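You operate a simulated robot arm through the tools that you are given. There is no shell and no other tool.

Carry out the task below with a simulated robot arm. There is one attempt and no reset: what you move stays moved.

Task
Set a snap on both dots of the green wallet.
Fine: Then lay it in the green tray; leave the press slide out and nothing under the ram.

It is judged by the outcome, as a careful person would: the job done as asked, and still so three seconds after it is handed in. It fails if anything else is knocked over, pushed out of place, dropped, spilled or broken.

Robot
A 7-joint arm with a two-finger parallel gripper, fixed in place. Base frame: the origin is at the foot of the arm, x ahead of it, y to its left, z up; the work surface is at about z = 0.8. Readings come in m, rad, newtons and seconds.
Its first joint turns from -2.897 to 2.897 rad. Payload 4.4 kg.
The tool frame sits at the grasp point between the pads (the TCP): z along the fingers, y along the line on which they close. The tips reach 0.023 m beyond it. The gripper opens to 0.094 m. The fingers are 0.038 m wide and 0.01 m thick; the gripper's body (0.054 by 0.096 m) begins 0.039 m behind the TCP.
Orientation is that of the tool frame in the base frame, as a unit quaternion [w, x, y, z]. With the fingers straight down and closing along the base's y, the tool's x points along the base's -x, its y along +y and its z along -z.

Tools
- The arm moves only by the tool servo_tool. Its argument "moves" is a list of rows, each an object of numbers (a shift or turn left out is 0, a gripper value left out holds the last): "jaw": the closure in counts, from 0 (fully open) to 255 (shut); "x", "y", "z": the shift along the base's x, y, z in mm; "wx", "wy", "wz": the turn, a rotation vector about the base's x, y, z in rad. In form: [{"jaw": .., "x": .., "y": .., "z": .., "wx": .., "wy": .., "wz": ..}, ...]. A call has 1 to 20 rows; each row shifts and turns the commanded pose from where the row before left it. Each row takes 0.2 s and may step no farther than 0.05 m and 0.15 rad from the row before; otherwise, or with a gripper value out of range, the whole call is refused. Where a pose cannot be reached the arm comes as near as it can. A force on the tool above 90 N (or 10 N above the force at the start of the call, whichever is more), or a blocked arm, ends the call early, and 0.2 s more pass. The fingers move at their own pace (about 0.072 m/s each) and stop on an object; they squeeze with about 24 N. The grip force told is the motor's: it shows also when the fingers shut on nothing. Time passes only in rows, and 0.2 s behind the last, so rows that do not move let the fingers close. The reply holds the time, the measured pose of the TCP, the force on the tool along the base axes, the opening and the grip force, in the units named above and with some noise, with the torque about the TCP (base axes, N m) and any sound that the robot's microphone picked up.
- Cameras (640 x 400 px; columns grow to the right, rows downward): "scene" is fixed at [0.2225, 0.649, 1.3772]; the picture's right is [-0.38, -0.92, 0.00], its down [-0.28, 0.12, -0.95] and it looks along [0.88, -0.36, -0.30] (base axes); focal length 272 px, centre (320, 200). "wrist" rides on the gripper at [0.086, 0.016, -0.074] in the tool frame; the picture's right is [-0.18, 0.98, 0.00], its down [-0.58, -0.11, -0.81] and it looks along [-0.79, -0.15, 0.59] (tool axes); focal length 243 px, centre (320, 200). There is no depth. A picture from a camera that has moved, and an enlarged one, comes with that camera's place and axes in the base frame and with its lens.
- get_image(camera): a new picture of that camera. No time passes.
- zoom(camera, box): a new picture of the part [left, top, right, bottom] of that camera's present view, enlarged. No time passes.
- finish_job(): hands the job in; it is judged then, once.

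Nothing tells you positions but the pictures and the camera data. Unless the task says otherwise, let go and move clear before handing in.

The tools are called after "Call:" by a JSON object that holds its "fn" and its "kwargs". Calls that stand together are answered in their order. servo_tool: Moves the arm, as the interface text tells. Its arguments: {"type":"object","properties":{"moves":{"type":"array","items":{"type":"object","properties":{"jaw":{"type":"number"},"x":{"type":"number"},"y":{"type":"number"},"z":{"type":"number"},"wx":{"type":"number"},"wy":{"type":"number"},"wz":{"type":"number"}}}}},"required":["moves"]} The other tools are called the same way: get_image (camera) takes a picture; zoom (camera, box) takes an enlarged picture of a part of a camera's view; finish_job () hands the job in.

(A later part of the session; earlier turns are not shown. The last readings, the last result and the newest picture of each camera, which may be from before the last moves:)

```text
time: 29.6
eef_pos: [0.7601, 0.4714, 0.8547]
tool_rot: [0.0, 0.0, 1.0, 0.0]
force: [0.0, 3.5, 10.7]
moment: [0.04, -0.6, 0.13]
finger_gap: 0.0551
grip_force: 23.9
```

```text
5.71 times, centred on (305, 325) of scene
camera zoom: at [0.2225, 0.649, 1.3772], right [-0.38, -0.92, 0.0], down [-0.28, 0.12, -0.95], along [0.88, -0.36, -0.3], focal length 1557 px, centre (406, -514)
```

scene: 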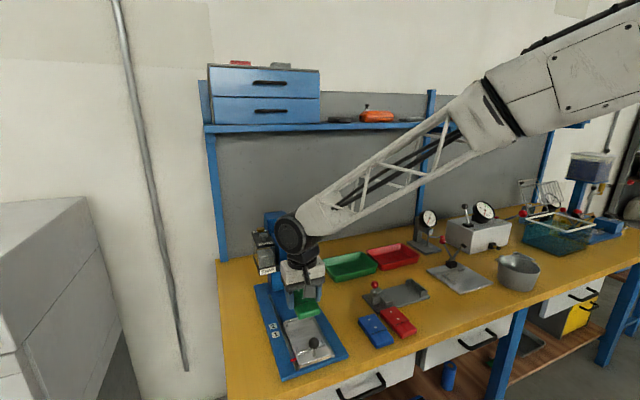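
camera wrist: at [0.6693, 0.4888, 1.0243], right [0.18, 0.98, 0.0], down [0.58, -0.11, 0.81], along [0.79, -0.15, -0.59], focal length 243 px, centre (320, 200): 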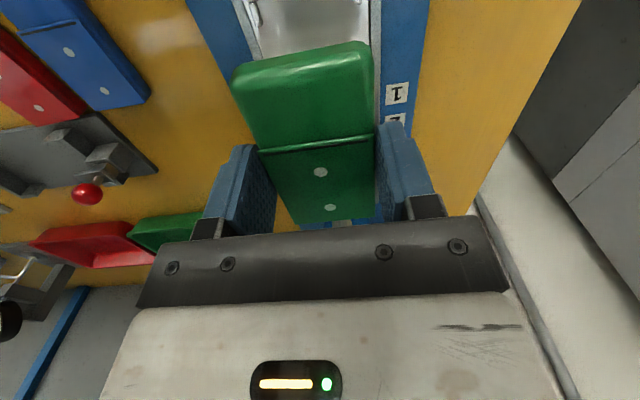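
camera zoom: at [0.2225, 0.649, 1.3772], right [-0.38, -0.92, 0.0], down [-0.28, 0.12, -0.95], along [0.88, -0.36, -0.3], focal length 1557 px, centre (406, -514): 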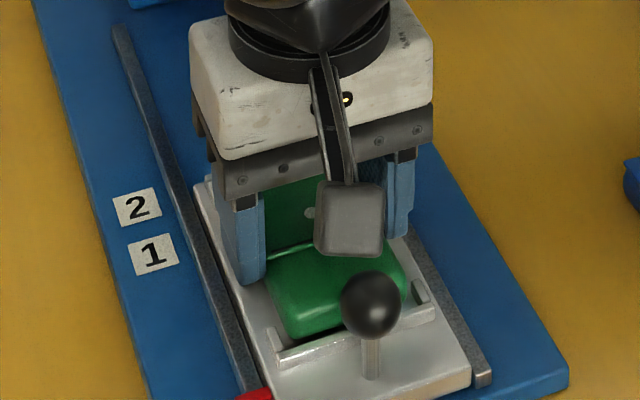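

The far end is touching the slide floor and the near end is still slightly up. I'll press down a bit more to level it.

Call:
{"fn": "servo_tool", "kwargs": {"moves": [{"z": -1.5}, {"z": -1.5}, {}]}}

Call:
{"fn": "servo_tool", "kwargs": {"moves": [{"z": -1}, {"z": -1}, {}]}}

Call:
{"fn": "zoom", "kwargs": {"camera": "wrist", "box": [200, 0, 420, 140]}}

Call:
{"fn": "zoom", "kwargs": {"camera": "scene", "box": [270, 290, 340, 360]}}

```text
time: 30.4
eef_pos: [0.7617, 0.4718, 0.8513]
tool_rot: [0.0, 0.0, 1.0, 0.001]
force: [-2.1, -1.8, 18.9]
moment: [-0.07, -0.18, 0.06]
finger_gap: 0.0549
grip_force: 23.8
```

```text
time: 31.2
eef_pos: [0.762, 0.4715, 0.8512]
tool_rot: [0.002, 0.0, 1.0, 0.001]
force: [-0.5, -16.3, 50.7]
moment: [-0.43, 0.18, -0.07]
finger_gap: 0.0553
grip_force: 24.1
```

```text
2.86 times, centred on (310, 70) of wrist
camera zoom: at [0.6737, 0.4872, 0.925], right [0.18, 0.98, 0.0], down [0.58, -0.11, 0.81], along [0.79, -0.15, -0.59], focal length 693 px, centre (349, 571)
```

zoom: 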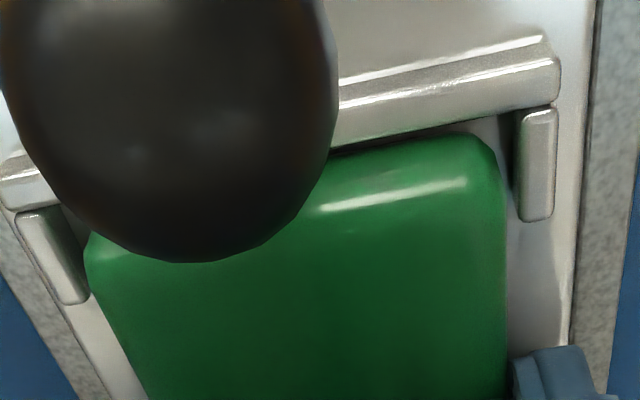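

```text
5.71 times, centred on (305, 325) of scene
camera zoom: at [0.2225, 0.649, 1.3772], right [-0.38, -0.92, 0.0], down [-0.28, 0.12, -0.95], along [0.88, -0.36, -0.3], focal length 1557 px, centre (406, -514)
```

zoom: 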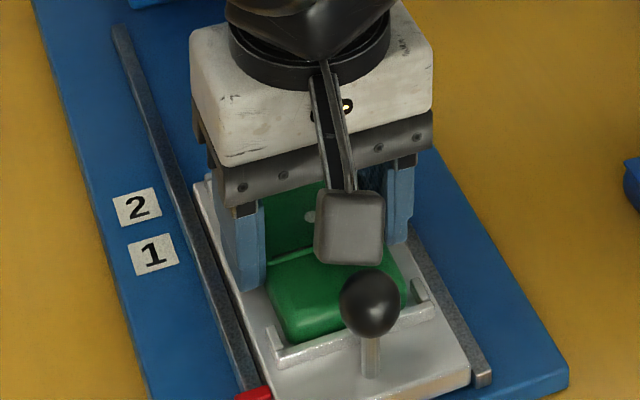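

The wallet is seated flat (firm contact, level). I'll relieve the force, open just slightly and rise straight up.

Call:
{"fn": "servo_tool", "kwargs": {"moves": [{"z": 1}, {"z": 1}, {"jaw": 95}, {"jaw": 95}, {"jaw": 95}, {}]}}

Call:
{"fn": "servo_tool", "kwargs": {"moves": [{"z": 3}, {"z": 5}, {"z": 10}, {"z": 20}, {"z": 40}, {"z": 40}, {}]}}

Call:
{"fn": "get_image", "kwargs": {"camera": "wrist"}}

Call:
{"fn": "zoom", "kwargs": {"camera": "scene", "box": [250, 270, 350, 370]}}

```text
time: 32.6
eef_pos: [0.7597, 0.4709, 0.8498]
tool_rot: [-0.001, 0.0, 1.0, 0.0]
force: [-1.7, 3.5, 11.1]
moment: [0.42, -0.16, 0.14]
finger_gap: 0.0603
grip_force: 2.0
```

```text
time: 34.2
eef_pos: [0.7626, 0.4716, 0.9685]
tool_rot: [0.0, 0.0, 1.0, 0.0]
force: [-0.4, -0.2, 0.7]
moment: [0.01, 0.02, -0.04]
finger_gap: 0.0588
grip_force: 0.0
```

```text
taken
camera wrist: at [0.6749, 0.4874, 1.0422], right [0.18, 0.98, 0.0], down [0.58, -0.11, 0.81], along [0.79, -0.15, -0.59], focal length 243 px, centre (320, 200)
```

wrist: 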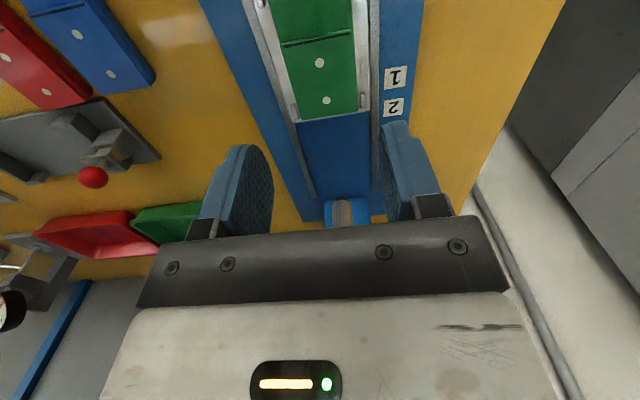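

```text
4.00 times, centred on (300, 320) of scene
camera zoom: at [0.2225, 0.649, 1.3772], right [-0.38, -0.92, 0.0], down [-0.28, 0.12, -0.95], along [0.88, -0.36, -0.3], focal length 1090 px, centre (400, -280)
```

zoom: 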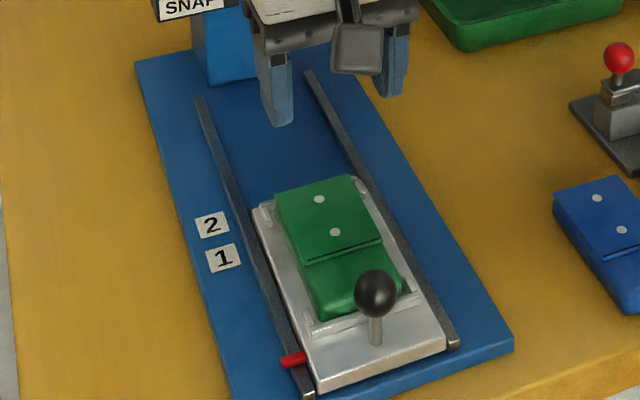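

Call:
{"fn": "zoom", "kwargs": {"camera": "wrist", "box": [230, 0, 430, 130]}}

Call:
{"fn": "zoom", "kwargs": {"camera": "scene", "box": [275, 305, 335, 370]}}

```text
3.08 times, centred on (330, 65) of wrist
camera zoom: at [0.6749, 0.4874, 1.0422], right [0.18, 0.98, 0.0], down [0.58, -0.11, 0.81], along [0.79, -0.15, -0.59], focal length 746 px, centre (289, 615)
```

zoom: 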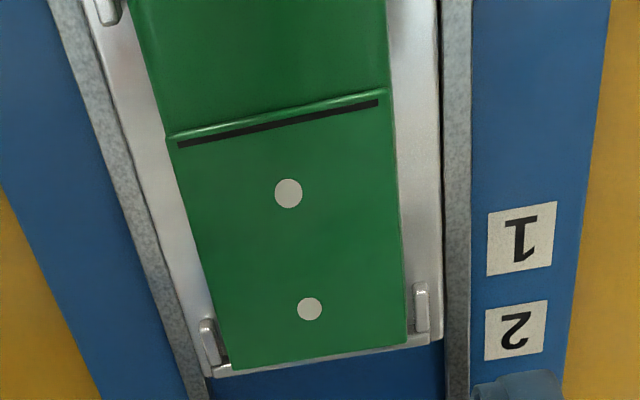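

```text
6.15 times, centred on (305, 338) of scene
camera zoom: at [0.2225, 0.649, 1.3772], right [-0.38, -0.92, 0.0], down [-0.28, 0.12, -0.95], along [0.88, -0.36, -0.3], focal length 1677 px, centre (412, -646)
```

zoom: 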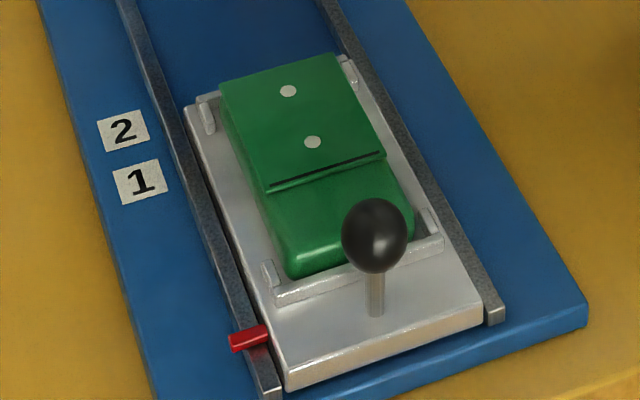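

The wallet sits correctly between the lugs. Next I'll locate the black knob precisely, to grip it and push the slide in.

Call:
{"fn": "servo_tool", "kwargs": {"moves": [{"z": 20, "x": -30}, {"x": -45}, {"x": -45}, {"x": -45, "jaw": 60}, {}, {}]}}

Call:
{"fn": "get_image", "kwargs": {"camera": "wrist"}}

Call:
{"fn": "zoom", "kwargs": {"camera": "wrist", "box": [250, 60, 420, 200]}}

Call:
{"fn": "zoom", "kwargs": {"camera": "scene", "box": [275, 305, 335, 370]}}

```text
time: 35.6
eef_pos: [0.5987, 0.47, 0.989]
tool_rot: [0.0, 0.0, 1.0, 0.0]
force: [0.3, 1.1, 0.2]
moment: [0.01, -0.02, -0.02]
finger_gap: 0.0722
grip_force: 0.1
```

```text
taken
camera wrist: at [0.5104, 0.4868, 1.0643], right [0.18, 0.98, 0.0], down [0.58, -0.11, 0.81], along [0.79, -0.15, -0.59], focal length 243 px, centre (320, 200)
```

wrist: 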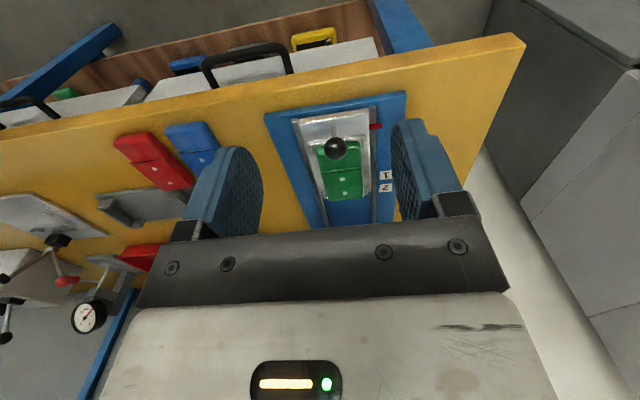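

```text
2.86 times, centred on (335, 130) of wrist
camera zoom: at [0.5104, 0.4868, 1.0643], right [0.18, 0.98, 0.0], down [0.58, -0.11, 0.81], along [0.79, -0.15, -0.59], focal length 693 px, centre (277, 400)
```

zoom: 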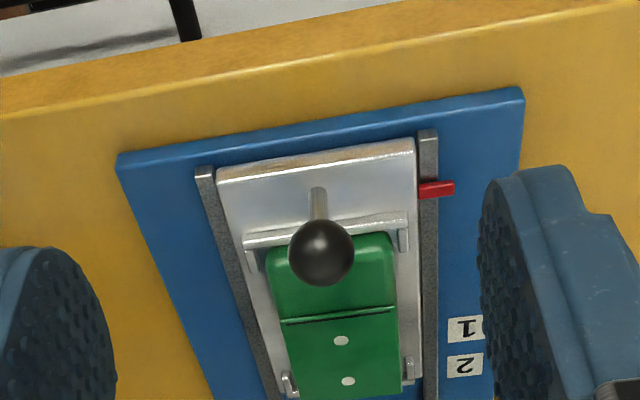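

```text
6.15 times, centred on (305, 338) of scene
camera zoom: at [0.2225, 0.649, 1.3772], right [-0.38, -0.92, 0.0], down [-0.28, 0.12, -0.95], along [0.88, -0.36, -0.3], focal length 1677 px, centre (412, -646)
```

zoom: 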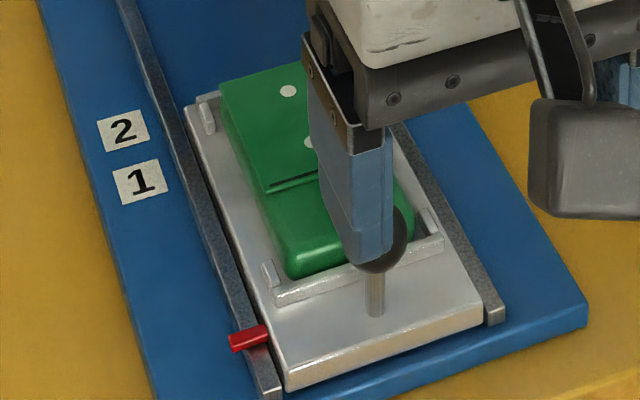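

Knob centre is about (0.6945, 0.4695, 0.8585). I'll pitch the tool forward about 34° so the wrist stays clear of the press head, and move to a pre-grasp behind the knob.

Call:
{"fn": "servo_tool", "kwargs": {"moves": [{"wy": -0.15, "jaw": 133}, {"wy": -0.15}, {"wy": -0.15}, {"wy": -0.15}, {"x": 28, "z": -36}, {"x": 28, "z": -37}, {}, {}]}}

Call:
{"fn": "get_image", "kwargs": {"camera": "wrist"}}

Call:
{"fn": "zoom", "kwargs": {"camera": "scene", "box": [260, 260, 360, 380]}}

Call:
{"fn": "get_image", "kwargs": {"camera": "scene"}}

```text
time: 37.4
eef_pos: [0.6525, 0.4703, 0.912]
tool_rot: [0.295, 0.0, 0.955, 0.0]
force: [0.2, 0.0, 0.9]
moment: [-0.01, 0.03, 0.03]
finger_gap: 0.0449
grip_force: 0.0
```

```text
taken
camera wrist: at [0.5372, 0.4868, 0.9242], right [0.15, 0.98, 0.1], down [0.02, -0.11, 0.99], along [0.99, -0.15, -0.04], focal length 243 px, centre (320, 200)
```

wrist: 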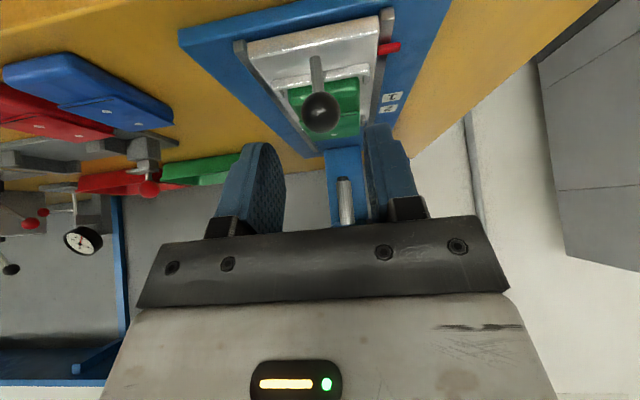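

```text
3.33 times, centred on (310, 320) of scene
camera zoom: at [0.2225, 0.649, 1.3772], right [-0.38, -0.92, 0.0], down [-0.28, 0.12, -0.95], along [0.88, -0.36, -0.3], focal length 908 px, centre (353, -200)
```

zoom: 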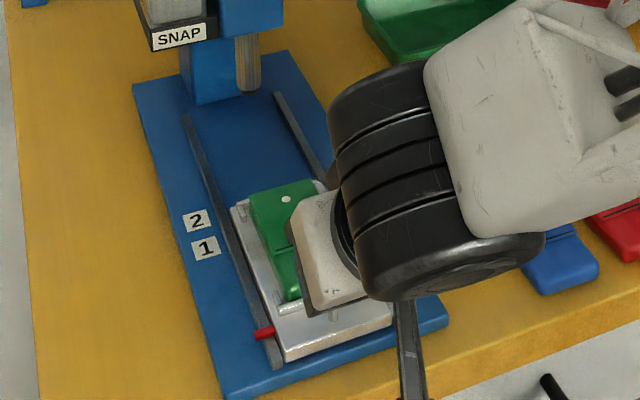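

```text
taken
```

scene: 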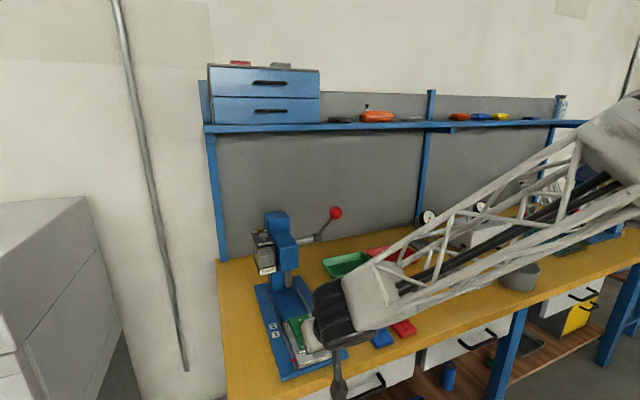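

Aligned with the knob. Advancing along the tool axis and gripping it.

Call:
{"fn": "servo_tool", "kwargs": {"moves": [{"x": 12, "z": -15}, {"x": 12, "z": -15}, {"x": 11, "z": -14}, {}]}}

Call:
{"fn": "get_image", "kwargs": {"camera": "wrist"}}

Call:
{"fn": "zoom", "kwargs": {"camera": "scene", "box": [260, 260, 360, 380]}}

```text
time: 38.4
eef_pos: [0.6862, 0.4694, 0.8703]
tool_rot: [0.295, 0.0, 0.955, 0.001]
force: [0.2, 0.6, 0.7]
moment: [-0.01, 0.0, 0.02]
finger_gap: 0.0449
grip_force: 0.1
```

```text
taken
camera wrist: at [0.5719, 0.4859, 0.8831], right [0.15, 0.98, 0.1], down [0.03, -0.11, 0.99], along [0.99, -0.15, -0.04], focal length 243 px, centre (320, 200)
```

wrist: 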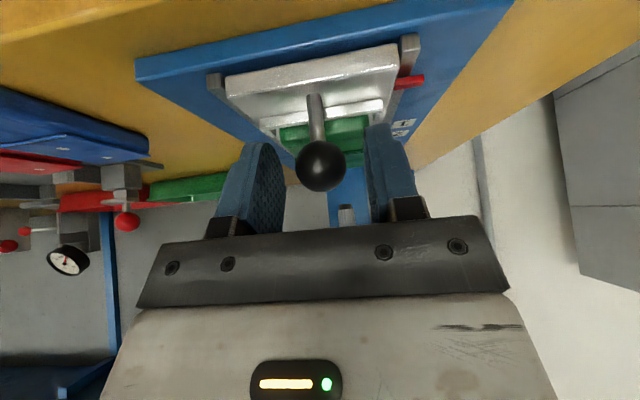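

```text
3.33 times, centred on (310, 320) of scene
camera zoom: at [0.2225, 0.649, 1.3772], right [-0.38, -0.92, 0.0], down [-0.28, 0.12, -0.95], along [0.88, -0.36, -0.3], focal length 908 px, centre (353, -200)
```

zoom: 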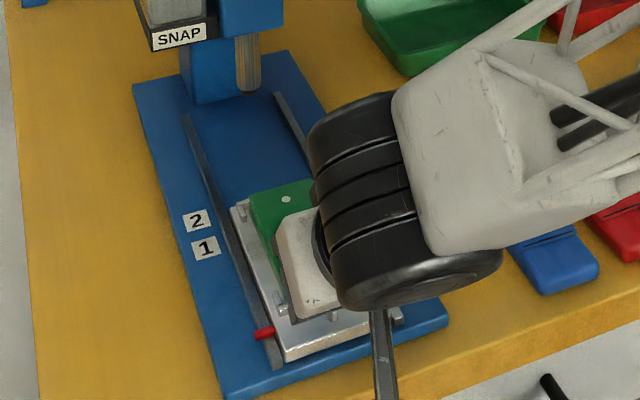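

Call:
{"fn": "servo_tool", "kwargs": {"moves": [{"jaw": 255}, {"jaw": 255}, {"jaw": 255}, {"jaw": 255}]}}

Call:
{"fn": "servo_tool", "kwargs": {"moves": [{"x": 3}, {"x": 6}, {"x": 6}, {"x": 5}, {}]}}

Call:
{"fn": "zoom", "kwargs": {"camera": "scene", "box": [260, 260, 360, 380]}}

```text
time: 39.4
eef_pos: [0.6875, 0.4692, 0.87]
tool_rot: [0.295, 0.0, 0.955, -0.001]
force: [1.0, 8.5, -4.2]
moment: [0.06, 0.01, 0.06]
finger_gap: 0.0256
grip_force: 44.9
```

```text
time: 40.6
eef_pos: [0.7072, 0.4703, 0.8718]
tool_rot: [0.295, 0.0, 0.955, 0.0]
force: [-0.8, -15.7, -1.3]
moment: [-0.2, 0.04, -0.07]
finger_gap: 0.0256
grip_force: 44.8
```

```text
3.33 times, centred on (310, 320) of scene
camera zoom: at [0.2225, 0.649, 1.3772], right [-0.38, -0.92, 0.0], down [-0.28, 0.12, -0.95], along [0.88, -0.36, -0.3], focal length 908 px, centre (353, -200)
```

zoom: 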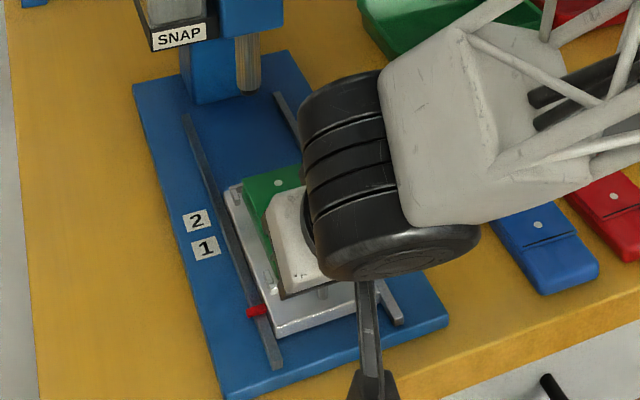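

The slide follows the knob smoothly. I'll push it further toward mark 1.

Call:
{"fn": "servo_tool", "kwargs": {"moves": [{"x": 8, "y": -0.7}, {"x": 8}, {"x": 8}, {"x": 8}, {"x": 8}, {"x": 8}, {"x": 8}, {"x": 7}, {}]}}

Call:
{"fn": "zoom", "kwargs": {"camera": "scene", "box": [250, 240, 350, 350]}}

Call:
{"fn": "get_image", "kwargs": {"camera": "wrist"}}

```text
time: 42.6
eef_pos: [0.7713, 0.4706, 0.8721]
tool_rot: [0.295, 0.0, 0.956, -0.001]
force: [0.0, -32.9, -14.9]
moment: [-0.29, 0.18, -0.2]
finger_gap: 0.0257
grip_force: 45.0
```

```text
3.64 times, centred on (300, 295) of scene
camera zoom: at [0.2225, 0.649, 1.3772], right [-0.38, -0.92, 0.0], down [-0.28, 0.12, -0.95], along [0.88, -0.36, -0.3], focal length 991 px, centre (393, -146)
```

zoom: 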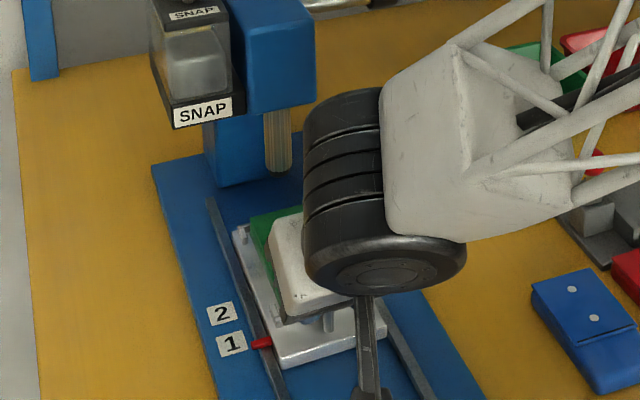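

```text
taken
camera wrist: at [0.6559, 0.4864, 0.8834], right [0.15, 0.98, 0.1], down [0.03, -0.11, 0.99], along [0.99, -0.15, -0.04], focal length 243 px, centre (320, 200)
```

wrist: 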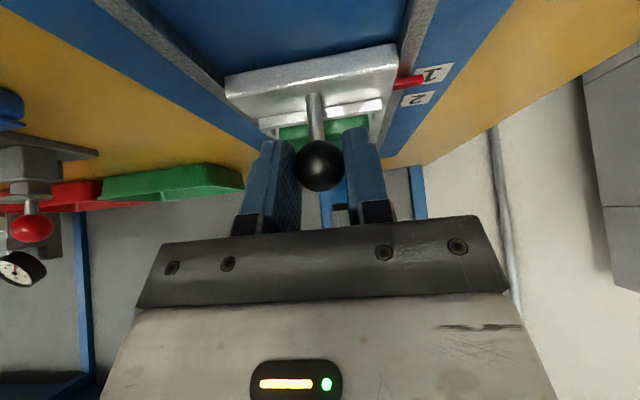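

Pointer is near mark 1. There's some side load on the tool, so I'll relieve it and check fine alignment.

Call:
{"fn": "servo_tool", "kwargs": {"moves": [{"y": -1}, {"y": -1}, {}]}}

Call:
{"fn": "zoom", "kwargs": {"camera": "wrist", "box": [360, 40, 480, 120]}}

Call:
{"fn": "zoom", "kwargs": {"camera": "scene", "box": [290, 310, 340, 350]}}

Call:
{"fn": "zoom", "kwargs": {"camera": "scene", "box": [295, 310, 335, 345]}}

```text
time: 43.4
eef_pos: [0.7693, 0.4706, 0.8714]
tool_rot: [0.295, -0.001, 0.956, 0.0]
force: [-0.9, 9.0, -30.5]
moment: [0.02, 0.24, 0.06]
finger_gap: 0.0257
grip_force: 45.1
```

```text
5.00 times, centred on (420, 80) of wrist
camera zoom: at [0.6544, 0.486, 0.8838], right [0.15, 0.98, 0.1], down [0.03, -0.11, 0.99], along [0.99, -0.15, -0.04], focal length 1213 px, centre (-180, 800)
```

zoom: 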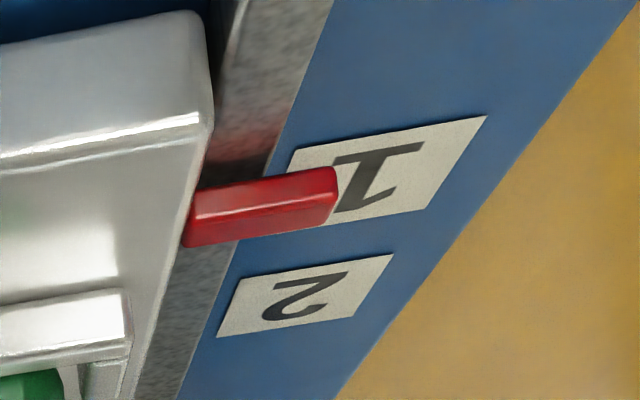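

```text
10.00 times, centred on (315, 330) of scene
camera zoom: at [0.2225, 0.649, 1.3772], right [-0.38, -0.92, 0.0], down [-0.28, 0.12, -0.95], along [0.88, -0.36, -0.3], focal length 2725 px, centre (370, -1100)
```

zoom: 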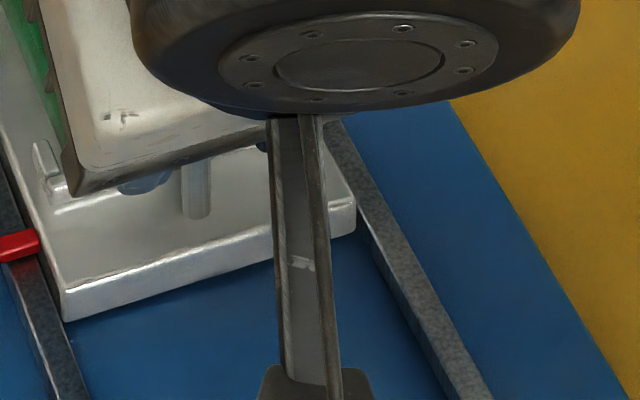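

```text
11.43 times, centred on (315, 328) of scene
camera zoom: at [0.2225, 0.649, 1.3772], right [-0.38, -0.92, 0.0], down [-0.28, 0.12, -0.95], along [0.88, -0.36, -0.3], focal length 3114 px, centre (377, -1257)
```

zoom: 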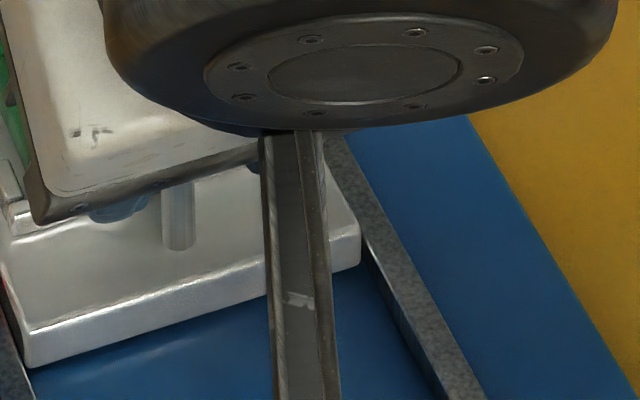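

Side load is relieved. The pointer is still about 20 mm short of mark 1 after correcting for perspective. Advancing in small steps.

Call:
{"fn": "servo_tool", "kwargs": {"moves": [{"z": -1, "x": 4}, {"x": 4}, {"x": 4}, {"x": 4}, {}]}}

Call:
{"fn": "zoom", "kwargs": {"camera": "wrist", "box": [360, 40, 480, 120]}}

Call:
{"fn": "zoom", "kwargs": {"camera": "scene", "box": [250, 260, 330, 350]}}

```text
time: 44.6
eef_pos: [0.7844, 0.4699, 0.8725]
tool_rot: [0.296, -0.001, 0.955, 0.001]
force: [1.2, 60.6, -23.8]
moment: [0.4, 0.44, 0.37]
finger_gap: 0.0256
grip_force: 45.3
```

```text
5.00 times, centred on (420, 80) of wrist
camera zoom: at [0.6702, 0.4857, 0.884], right [0.15, 0.98, 0.11], down [0.02, -0.11, 0.99], along [0.99, -0.15, -0.04], focal length 1213 px, centre (-180, 800)
```

zoom: 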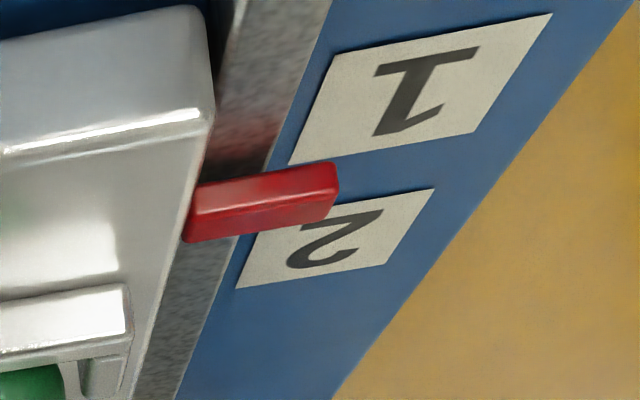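

```text
4.44 times, centred on (290, 305) of scene
camera zoom: at [0.2225, 0.649, 1.3772], right [-0.38, -0.92, 0.0], down [-0.28, 0.12, -0.95], along [0.88, -0.36, -0.3], focal length 1211 px, centre (453, -267)
```

zoom: 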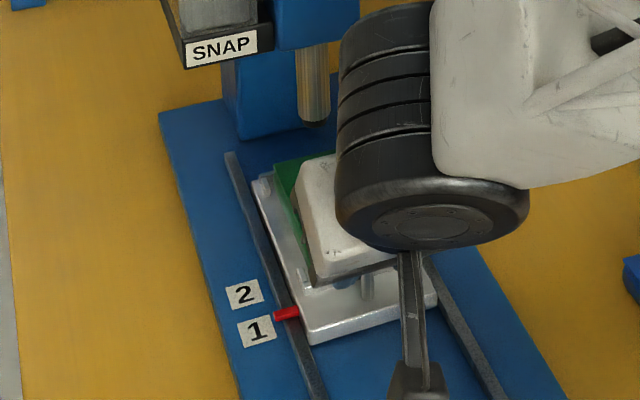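

Side force built up again, so I'll correct y and advance a few more millimetres, listening for a detent.

Call:
{"fn": "servo_tool", "kwargs": {"moves": [{"y": 2}, {"z": -0.7}, {}]}}

Call:
{"fn": "servo_tool", "kwargs": {"moves": [{"x": 3}, {"x": 3}, {}]}}

Call:
{"fn": "zoom", "kwargs": {"camera": "wrist", "box": [360, 40, 480, 120]}}

Call:
{"fn": "zoom", "kwargs": {"camera": "scene", "box": [250, 260, 330, 350]}}

Call:
{"fn": "get_image", "kwargs": {"camera": "wrist"}}

```text
time: 45.4
eef_pos: [0.7882, 0.4709, 0.872]
tool_rot: [0.296, 0.001, 0.955, -0.001]
force: [2.9, 33.9, -1.4]
moment: [0.32, 0.12, 0.14]
finger_gap: 0.0252
grip_force: 43.9
```

```text
time: 46.2
eef_pos: [0.7926, 0.4698, 0.873]
tool_rot: [0.297, 0.0, 0.955, -0.001]
force: [-2.6, 15.6, 16.5]
moment: [0.11, -0.01, 0.11]
finger_gap: 0.0256
grip_force: 45.4
```

```text
5.00 times, centred on (420, 80) of wrist
camera zoom: at [0.6773, 0.4862, 0.884], right [0.15, 0.98, 0.1], down [0.02, -0.11, 0.99], along [0.99, -0.15, -0.04], focal length 1213 px, centre (-180, 800)
```

zoom: 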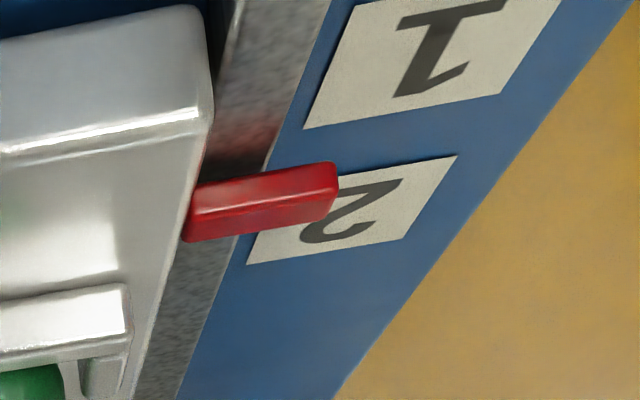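

```text
4.44 times, centred on (290, 305) of scene
camera zoom: at [0.2225, 0.649, 1.3772], right [-0.38, -0.92, 0.0], down [-0.28, 0.12, -0.95], along [0.88, -0.36, -0.3], focal length 1211 px, centre (453, -267)
```

zoom: 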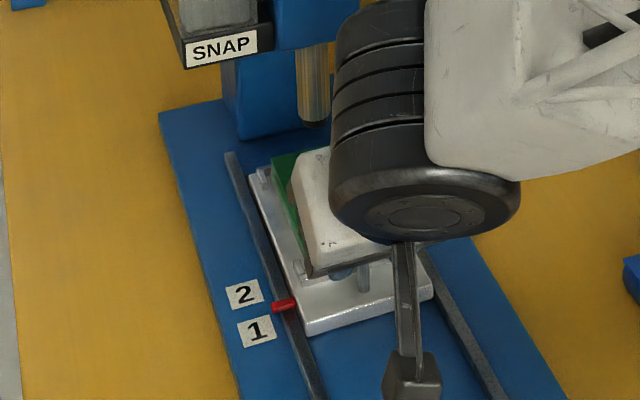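

```text
taken
camera wrist: at [0.6773, 0.4862, 0.884], right [0.15, 0.98, 0.1], down [0.02, -0.11, 0.99], along [0.99, -0.15, -0.04], focal length 243 px, centre (320, 200)
```

wrist: 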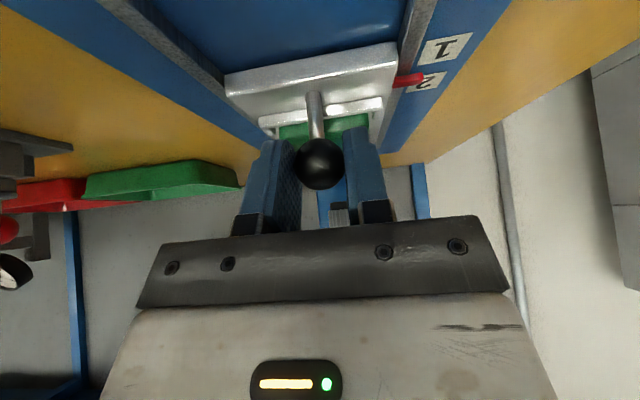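

By the scene view the pointer lines up with mark 1. I'll release the knob, back off and verify the dot sits under the ram.

Call:
{"fn": "servo_tool", "kwargs": {"moves": [{"jaw": 133}, {"jaw": 133}, {"jaw": 133}, {"x": -12, "z": 15}, {"x": -20, "z": 25}, {"x": -20, "z": 25}, {"x": -40, "z": 10}, {"x": -45}, {"x": -45}, {}]}}

Call:
{"fn": "zoom", "kwargs": {"camera": "scene", "box": [260, 250, 330, 340]}}

Call:
{"fn": "get_image", "kwargs": {"camera": "wrist"}}

Call:
{"fn": "get_image", "kwargs": {"camera": "scene"}}

```text
time: 48.4
eef_pos: [0.6094, 0.472, 0.9436]
tool_rot: [0.295, 0.0, 0.955, 0.0]
force: [0.4, 0.4, 0.0]
moment: [0.0, -0.01, 0.01]
finger_gap: 0.0447
grip_force: 0.0
```

```text
4.44 times, centred on (295, 295) of scene
camera zoom: at [0.2225, 0.649, 1.3772], right [-0.38, -0.92, 0.0], down [-0.28, 0.12, -0.95], along [0.88, -0.36, -0.3], focal length 1211 px, centre (431, -222)
```

zoom: 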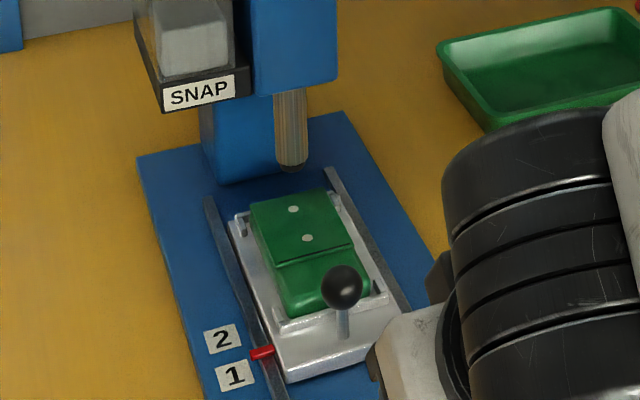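

```text
taken
camera wrist: at [0.4948, 0.4885, 0.9562], right [0.15, 0.98, 0.1], down [0.03, -0.11, 0.99], along [0.99, -0.15, -0.04], focal length 243 px, centre (320, 200)
```

wrist: 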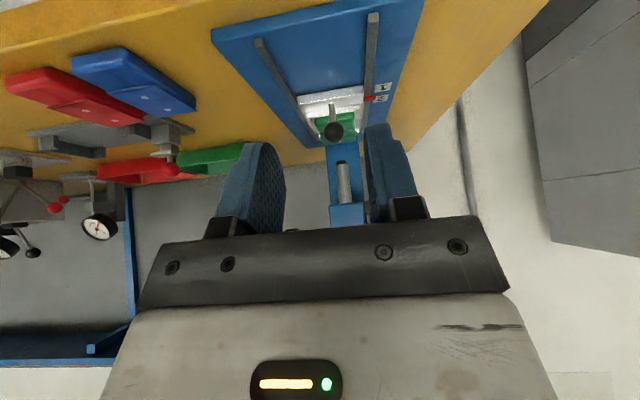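

```text
taken
```

scene: 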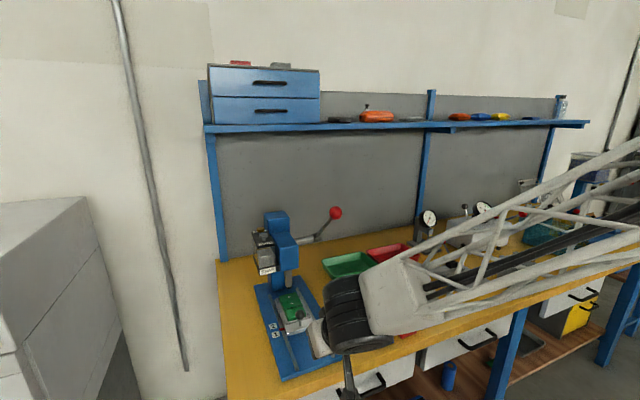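

Call:
{"fn": "zoom", "kwargs": {"camera": "wrist", "box": [290, 70, 400, 230]}}

Call:
{"fn": "zoom", "kwargs": {"camera": "scene", "box": [270, 265, 320, 315]}}

Call:
{"fn": "zoom", "kwargs": {"camera": "scene", "box": [265, 310, 315, 345]}}

```text
2.50 times, centred on (345, 150) of wrist
camera zoom: at [0.4948, 0.4885, 0.9562], right [0.15, 0.98, 0.1], down [0.03, -0.11, 0.99], along [0.99, -0.15, -0.04], focal length 606 px, centre (258, 325)
```

zoom: 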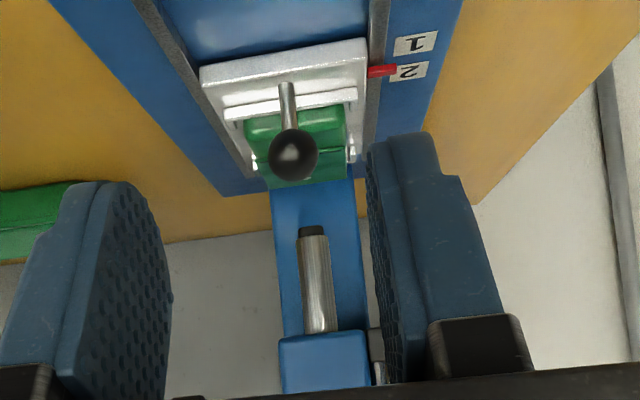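

```text
8.00 times, centred on (295, 290) of scene
camera zoom: at [0.2225, 0.649, 1.3772], right [-0.38, -0.92, 0.0], down [-0.28, 0.12, -0.95], along [0.88, -0.36, -0.3], focal length 2180 px, centre (520, -520)
```

zoom: 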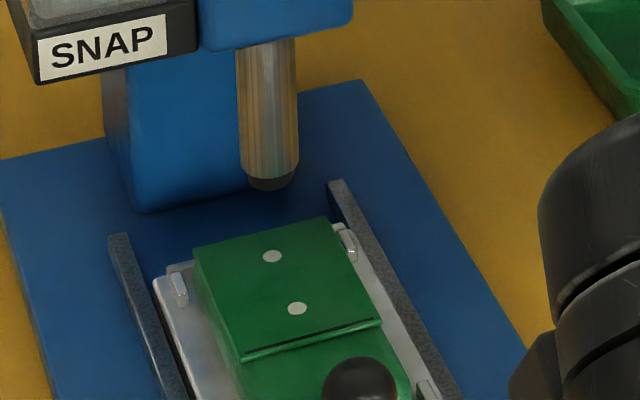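

```text
11.43 times, centred on (290, 328) of scene
camera zoom: at [0.2225, 0.649, 1.3772], right [-0.38, -0.92, 0.0], down [-0.28, 0.12, -0.95], along [0.88, -0.36, -0.3], focal length 3114 px, centre (663, -1257)
```

zoom: 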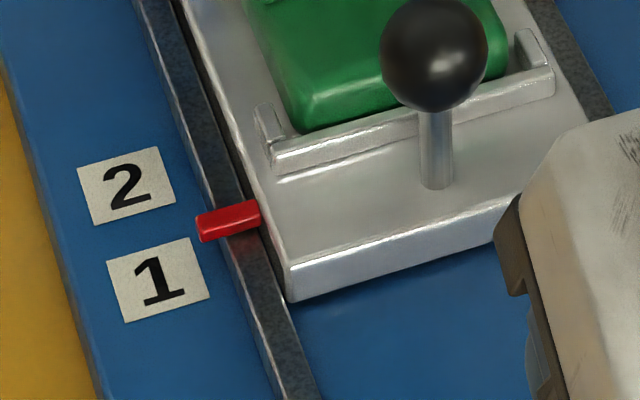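

The pointer is at mark 1 within about 2 mm, and the far dot is under the ram as near as I can measure. Next is the lever, with its ball at about (0.771, 0.381, 1.152). I'll move to a pre-grasp.

Call:
{"fn": "servo_tool", "kwargs": {"moves": [{"z": 45, "jaw": 92}, {"z": 45}, {"z": 45}, {"z": 45}, {"z": 45}, {"z": 45}, {"y": -45}, {"y": -45}, {"x": 35}, {"x": 35}, {}, {}]}}

Call:
{"fn": "get_image", "kwargs": {"camera": "wrist"}}

Call:
{"fn": "get_image", "kwargs": {"camera": "scene"}}

```text
time: 51.0
eef_pos: [0.6796, 0.3799, 1.214]
tool_rot: [0.297, 0.0, 0.955, 0.0]
force: [-0.2, 0.1, -0.8]
moment: [0.02, -0.02, -0.03]
finger_gap: 0.06
grip_force: 0.0
```

```text
taken
camera wrist: at [0.5646, 0.396, 1.2255], right [0.15, 0.98, 0.1], down [0.02, -0.11, 0.99], along [0.99, -0.15, -0.04], focal length 243 px, centre (320, 200)
```

wrist: 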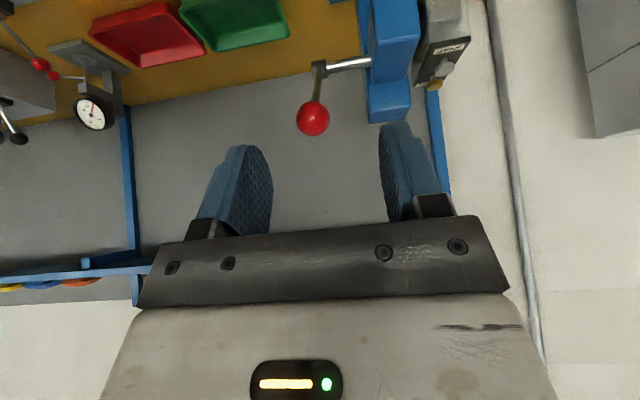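

```text
taken
```

scene: 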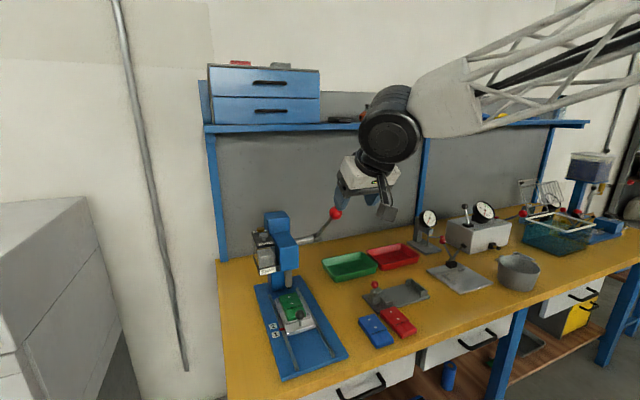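

Refined ball position: about (0.803, 0.362, 1.134). Moving to the pre-grasp along the tool axis.

Call:
{"fn": "servo_tool", "kwargs": {"moves": [{"x": 28, "y": -9, "z": -8}, {"x": 28, "y": -9, "z": -8}, {"x": 28, "z": -8}, {}, {}]}}

Call:
{"fn": "get_image", "kwargs": {"camera": "wrist"}}

Call:
{"fn": "zoom", "kwargs": {"camera": "scene", "box": [260, 140, 420, 260]}}

```text
time: 52.2
eef_pos: [0.7646, 0.3629, 1.19]
tool_rot: [0.296, 0.0, 0.955, 0.0]
force: [0.2, -0.5, -1.0]
moment: [0.0, 0.03, -0.02]
finger_gap: 0.06
grip_force: 0.1
```

```text
taken
camera wrist: at [0.6505, 0.3787, 1.2025], right [0.15, 0.98, 0.1], down [0.02, -0.11, 0.99], along [0.99, -0.15, -0.04], focal length 243 px, centre (320, 200)
```

wrist: 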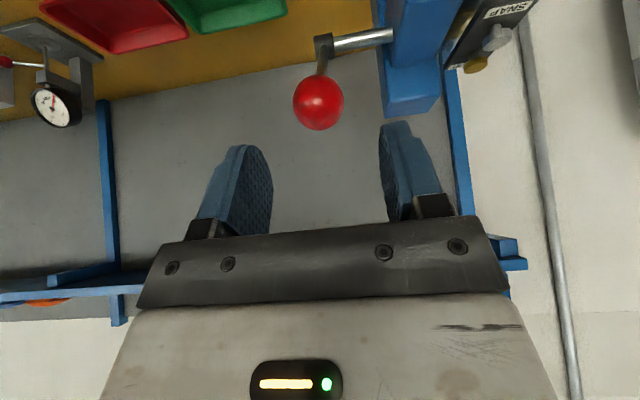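

```text
3.33 times, centred on (340, 200) of scene
camera zoom: at [0.2225, 0.649, 1.3772], right [-0.38, -0.92, 0.0], down [-0.28, 0.12, -0.95], along [0.88, -0.36, -0.3], focal length 908 px, centre (253, 200)
```

zoom: 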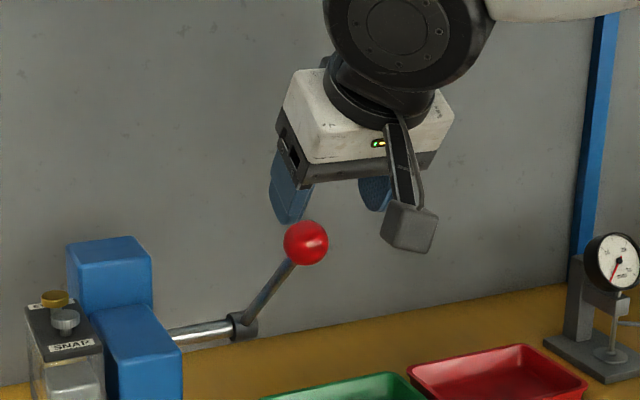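

Call:
{"fn": "servo_tool", "kwargs": {"moves": [{"x": 11, "z": -17}, {"x": 11, "z": -17}, {"x": 11, "z": -16}, {}]}}

Call:
{"fn": "get_image", "kwargs": {"camera": "wrist"}}

Call:
{"fn": "zoom", "kwargs": {"camera": "scene", "box": [260, 140, 420, 260]}}

```text
time: 53.2
eef_pos: [0.7981, 0.3624, 1.1396]
tool_rot: [0.296, 0.0, 0.955, 0.0]
force: [-0.7, -0.8, 0.3]
moment: [-0.01, -0.04, 0.0]
finger_gap: 0.0598
grip_force: 0.0
```

```text
taken
camera wrist: at [0.683, 0.3787, 1.1523], right [0.15, 0.98, 0.1], down [0.02, -0.11, 0.99], along [0.99, -0.15, -0.04], focal length 243 px, centre (320, 200)
```

wrist: 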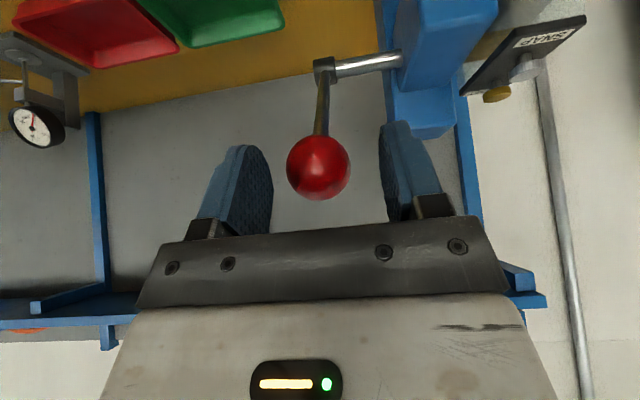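

```text
3.33 times, centred on (340, 200) of scene
camera zoom: at [0.2225, 0.649, 1.3772], right [-0.38, -0.92, 0.0], down [-0.28, 0.12, -0.95], along [0.88, -0.36, -0.3], focal length 908 px, centre (253, 200)
```

zoom: 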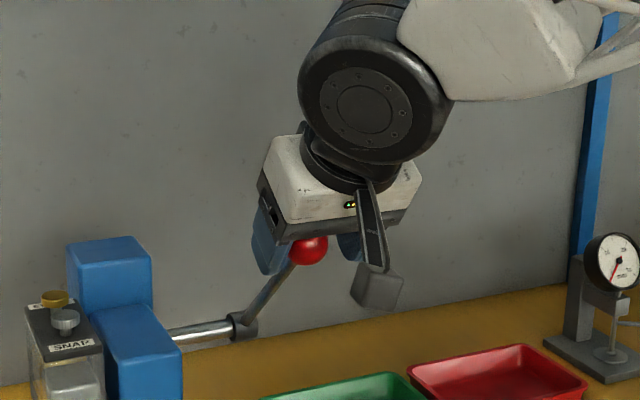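

Ball is between the pads. Gripping it and pulling the lever a little along its arc, watching the ram.

Call:
{"fn": "servo_tool", "kwargs": {"moves": [{"jaw": 255}, {"jaw": 255}, {"jaw": 255}, {"jaw": 255}]}}

Call:
{"fn": "servo_tool", "kwargs": {"moves": [{"x": -5.6, "z": -6.7}, {"x": -5.6, "z": -6.7}, {"x": -5, "z": -7.2}, {"x": -5, "z": -7.1}, {}]}}

Call:
{"fn": "zoom", "kwargs": {"camera": "scene", "box": [250, 190, 350, 310]}}

```text
time: 54.2
eef_pos: [0.7987, 0.3605, 1.139]
tool_rot: [0.295, 0.001, 0.955, 0.0]
force: [-8.9, -67.8, 5.8]
moment: [-0.78, 0.07, -1.33]
finger_gap: 0.0356
grip_force: 45.0
```

```text
time: 54.9
eef_pos: [0.7859, 0.36, 1.1262]
tool_rot: [0.296, 0.001, 0.955, -0.001]
force: [-7.0, -24.8, 5.4]
moment: [-0.37, 0.45, -0.45]
finger_gap: 0.0352
grip_force: 45.0
stopped in row 3: the force on the tool passed its limit at 90 N (the readings are from after the stop); the commanded pose is now the measured one
```

```text
3.33 times, centred on (300, 250) of scene
camera zoom: at [0.2225, 0.649, 1.3772], right [-0.38, -0.92, 0.0], down [-0.28, 0.12, -0.95], along [0.88, -0.36, -0.3], focal length 908 px, centre (387, 33)
```

zoom: 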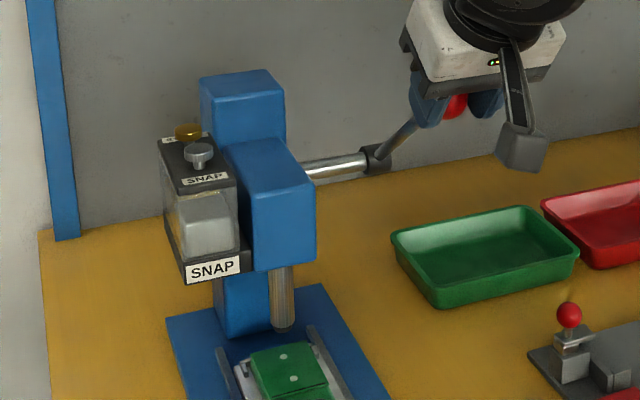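

Side force tripped the limit because the grip was off-centre in y. I'll relieve y and keep going.

Call:
{"fn": "servo_tool", "kwargs": {"moves": [{"y": -1}, {}]}}

```text
time: 55.5
eef_pos: [0.7865, 0.3598, 1.1261]
tool_rot: [0.295, 0.001, 0.955, -0.001]
force: [-20.0, -28.1, 11.9]
moment: [-0.32, 0.95, -0.63]
finger_gap: 0.0352
grip_force: 45.4
```

Call:
{"fn": "servo_tool", "kwargs": {"moves": [{"y": -1.5}, {}]}}

Call:
{"fn": "get_image", "kwargs": {"camera": "wrist"}}

```text
time: 56.1
eef_pos: [0.7866, 0.3603, 1.1261]
tool_rot: [0.296, 0.0, 0.955, 0.0]
force: [-10.8, -8.3, 6.7]
moment: [-0.04, 0.51, -0.09]
finger_gap: 0.0352
grip_force: 44.9
```

```text
taken
camera wrist: at [0.6717, 0.3763, 1.1386], right [0.15, 0.98, 0.1], down [0.02, -0.11, 0.99], along [0.99, -0.15, -0.04], focal length 243 px, centre (320, 200)
```

wrist: 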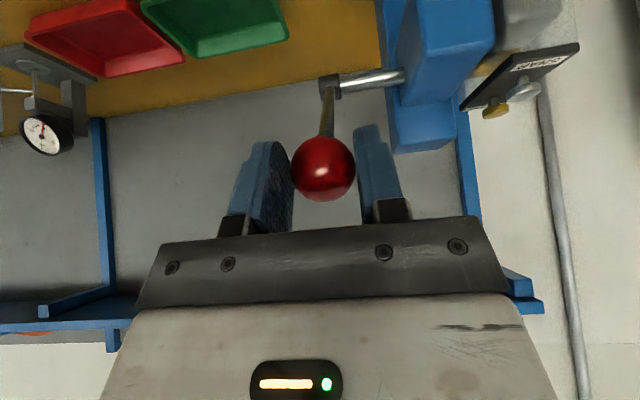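

Call:
{"fn": "servo_tool", "kwargs": {"moves": [{"x": -5, "z": -7.2}, {"x": -5, "z": -7.2}, {}]}}

Call:
{"fn": "servo_tool", "kwargs": {"moves": [{"x": -4.4, "z": -7.6}, {"x": -4.4, "z": -7.6}, {}]}}

Call:
{"fn": "zoom", "kwargs": {"camera": "scene", "box": [250, 190, 350, 310]}}

```text
time: 56.9
eef_pos: [0.7775, 0.3606, 1.1131]
tool_rot: [0.296, 0.0, 0.955, -0.001]
force: [-4.2, 0.9, 13.4]
moment: [0.04, -1.4, 0.02]
finger_gap: 0.0348
grip_force: 45.0
```

```text
time: 57.7
eef_pos: [0.7682, 0.3597, 1.0972]
tool_rot: [0.295, 0.0, 0.955, -0.001]
force: [9.2, 3.9, 4.6]
moment: [0.05, -1.15, 0.15]
finger_gap: 0.0353
grip_force: 44.6
```

```text
3.33 times, centred on (300, 250) of scene
camera zoom: at [0.2225, 0.649, 1.3772], right [-0.38, -0.92, 0.0], down [-0.28, 0.12, -0.95], along [0.88, -0.36, -0.3], focal length 908 px, centre (387, 33)
```

zoom: 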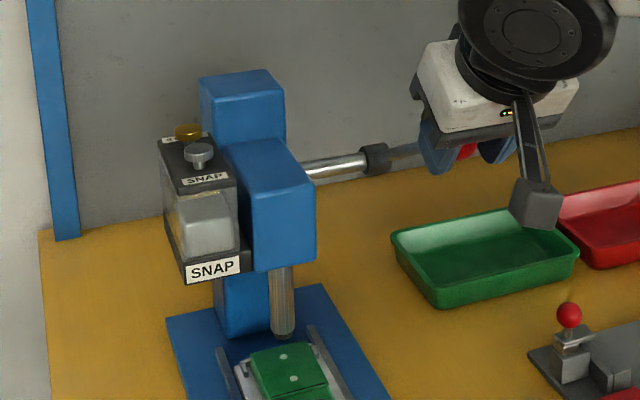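

Side forces are small now and the ram is descending slowly. Continuing along the arc.

Call:
{"fn": "servo_tool", "kwargs": {"moves": [{"x": -3.7, "z": -7.9}, {"x": -3.7, "z": -7.9}, {"x": -3.1, "z": -8.2}, {"x": -3, "z": -8.3}, {}]}}

Call:
{"fn": "servo_tool", "kwargs": {"moves": [{"x": -2.3, "z": -8.4}, {"x": -2.3, "z": -8.5}, {"x": -1.6, "z": -8.6}, {"x": -1.5, "z": -8.7}, {}]}}

Call:
{"fn": "zoom", "kwargs": {"camera": "scene", "box": [250, 220, 350, 320]}}

```text
time: 58.9
eef_pos: [0.753, 0.3604, 1.0646]
tool_rot: [0.296, 0.001, 0.955, -0.001]
force: [13.3, 10.4, 6.0]
moment: [0.04, -1.21, 0.25]
finger_gap: 0.035
grip_force: 44.7
```

```text
time: 60.1
eef_pos: [0.7457, 0.3588, 1.0303]
tool_rot: [0.296, 0.0, 0.955, 0.0]
force: [6.1, 69.4, 10.9]
moment: [0.3, -1.37, 1.24]
finger_gap: 0.0354
grip_force: 45.0
```

```text
4.00 times, centred on (300, 270) of scene
camera zoom: at [0.2225, 0.649, 1.3772], right [-0.38, -0.92, 0.0], down [-0.28, 0.12, -0.95], along [0.88, -0.36, -0.3], focal length 1090 px, centre (400, -80)
```

zoom: 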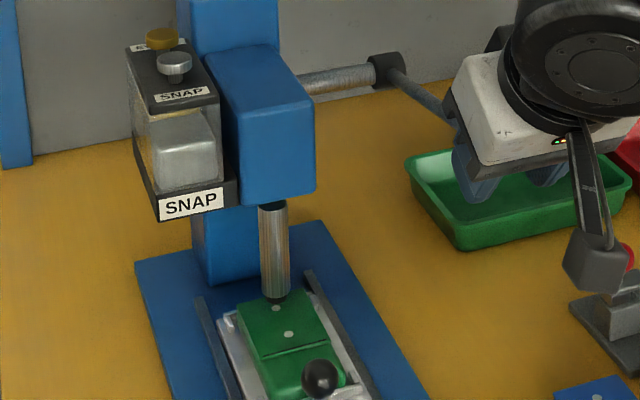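

Call:
{"fn": "servo_tool", "kwargs": {"moves": [{"y": 1.5}, {}]}}

Call:
{"fn": "zoom", "kwargs": {"camera": "scene", "box": [275, 275, 315, 310]}}

```text
time: 60.7
eef_pos: [0.7464, 0.3601, 1.0309]
tool_rot: [0.295, 0.0, 0.955, -0.001]
force: [-5.1, 60.7, 11.3]
moment: [0.23, -1.11, 1.2]
finger_gap: 0.0352
grip_force: 45.2
```

```text
11.43 times, centred on (295, 292) of scene
camera zoom: at [0.2225, 0.649, 1.3772], right [-0.38, -0.92, 0.0], down [-0.28, 0.12, -0.95], along [0.88, -0.36, -0.3], focal length 3114 px, centre (606, -857)
```

zoom: 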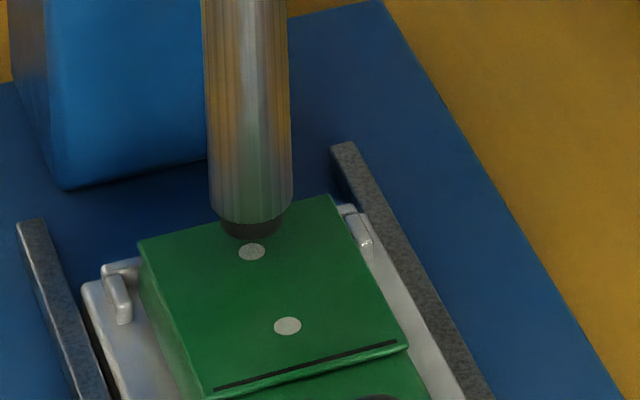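

Call:
{"fn": "servo_tool", "kwargs": {"moves": [{"y": 2}, {"x": -0.8, "z": -4.3}, {}]}}

Call:
{"fn": "zoom", "kwargs": {"camera": "scene", "box": [275, 275, 315, 310]}}

```text
time: 61.5
eef_pos: [0.7461, 0.3604, 1.0258]
tool_rot: [0.295, 0.002, 0.956, -0.003]
force: [0.3, -3.0, 7.8]
moment: [-0.04, -0.88, -0.14]
finger_gap: 0.0353
grip_force: 45.3
```

```text
11.43 times, centred on (295, 292) of scene
camera zoom: at [0.2225, 0.649, 1.3772], right [-0.38, -0.92, 0.0], down [-0.28, 0.12, -0.95], along [0.88, -0.36, -0.3], focal length 3114 px, centre (606, -857)
```

zoom: 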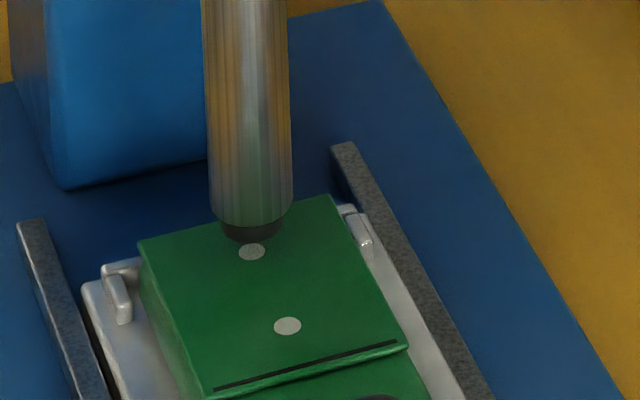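

Call:
{"fn": "servo_tool", "kwargs": {"moves": [{"x": -0.6, "z": -4.3}, {"x": -0.4, "z": -4.3}, {"x": -0.2, "z": -4.4}, {}]}}

Call:
{"fn": "zoom", "kwargs": {"camera": "scene", "box": [275, 275, 315, 310]}}

```text
time: 62.5
eef_pos: [0.7452, 0.3597, 1.0136]
tool_rot: [0.295, 0.001, 0.956, -0.001]
force: [15.4, -55.5, 9.0]
moment: [-0.18, -0.92, -0.86]
finger_gap: 0.0353
grip_force: 44.9
```

```text
11.43 times, centred on (295, 292) of scene
camera zoom: at [0.2225, 0.649, 1.3772], right [-0.38, -0.92, 0.0], down [-0.28, 0.12, -0.95], along [0.88, -0.36, -0.3], focal length 3114 px, centre (606, -857)
```

zoom: 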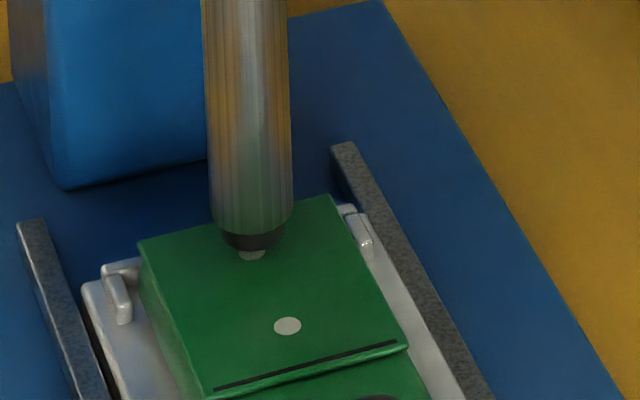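

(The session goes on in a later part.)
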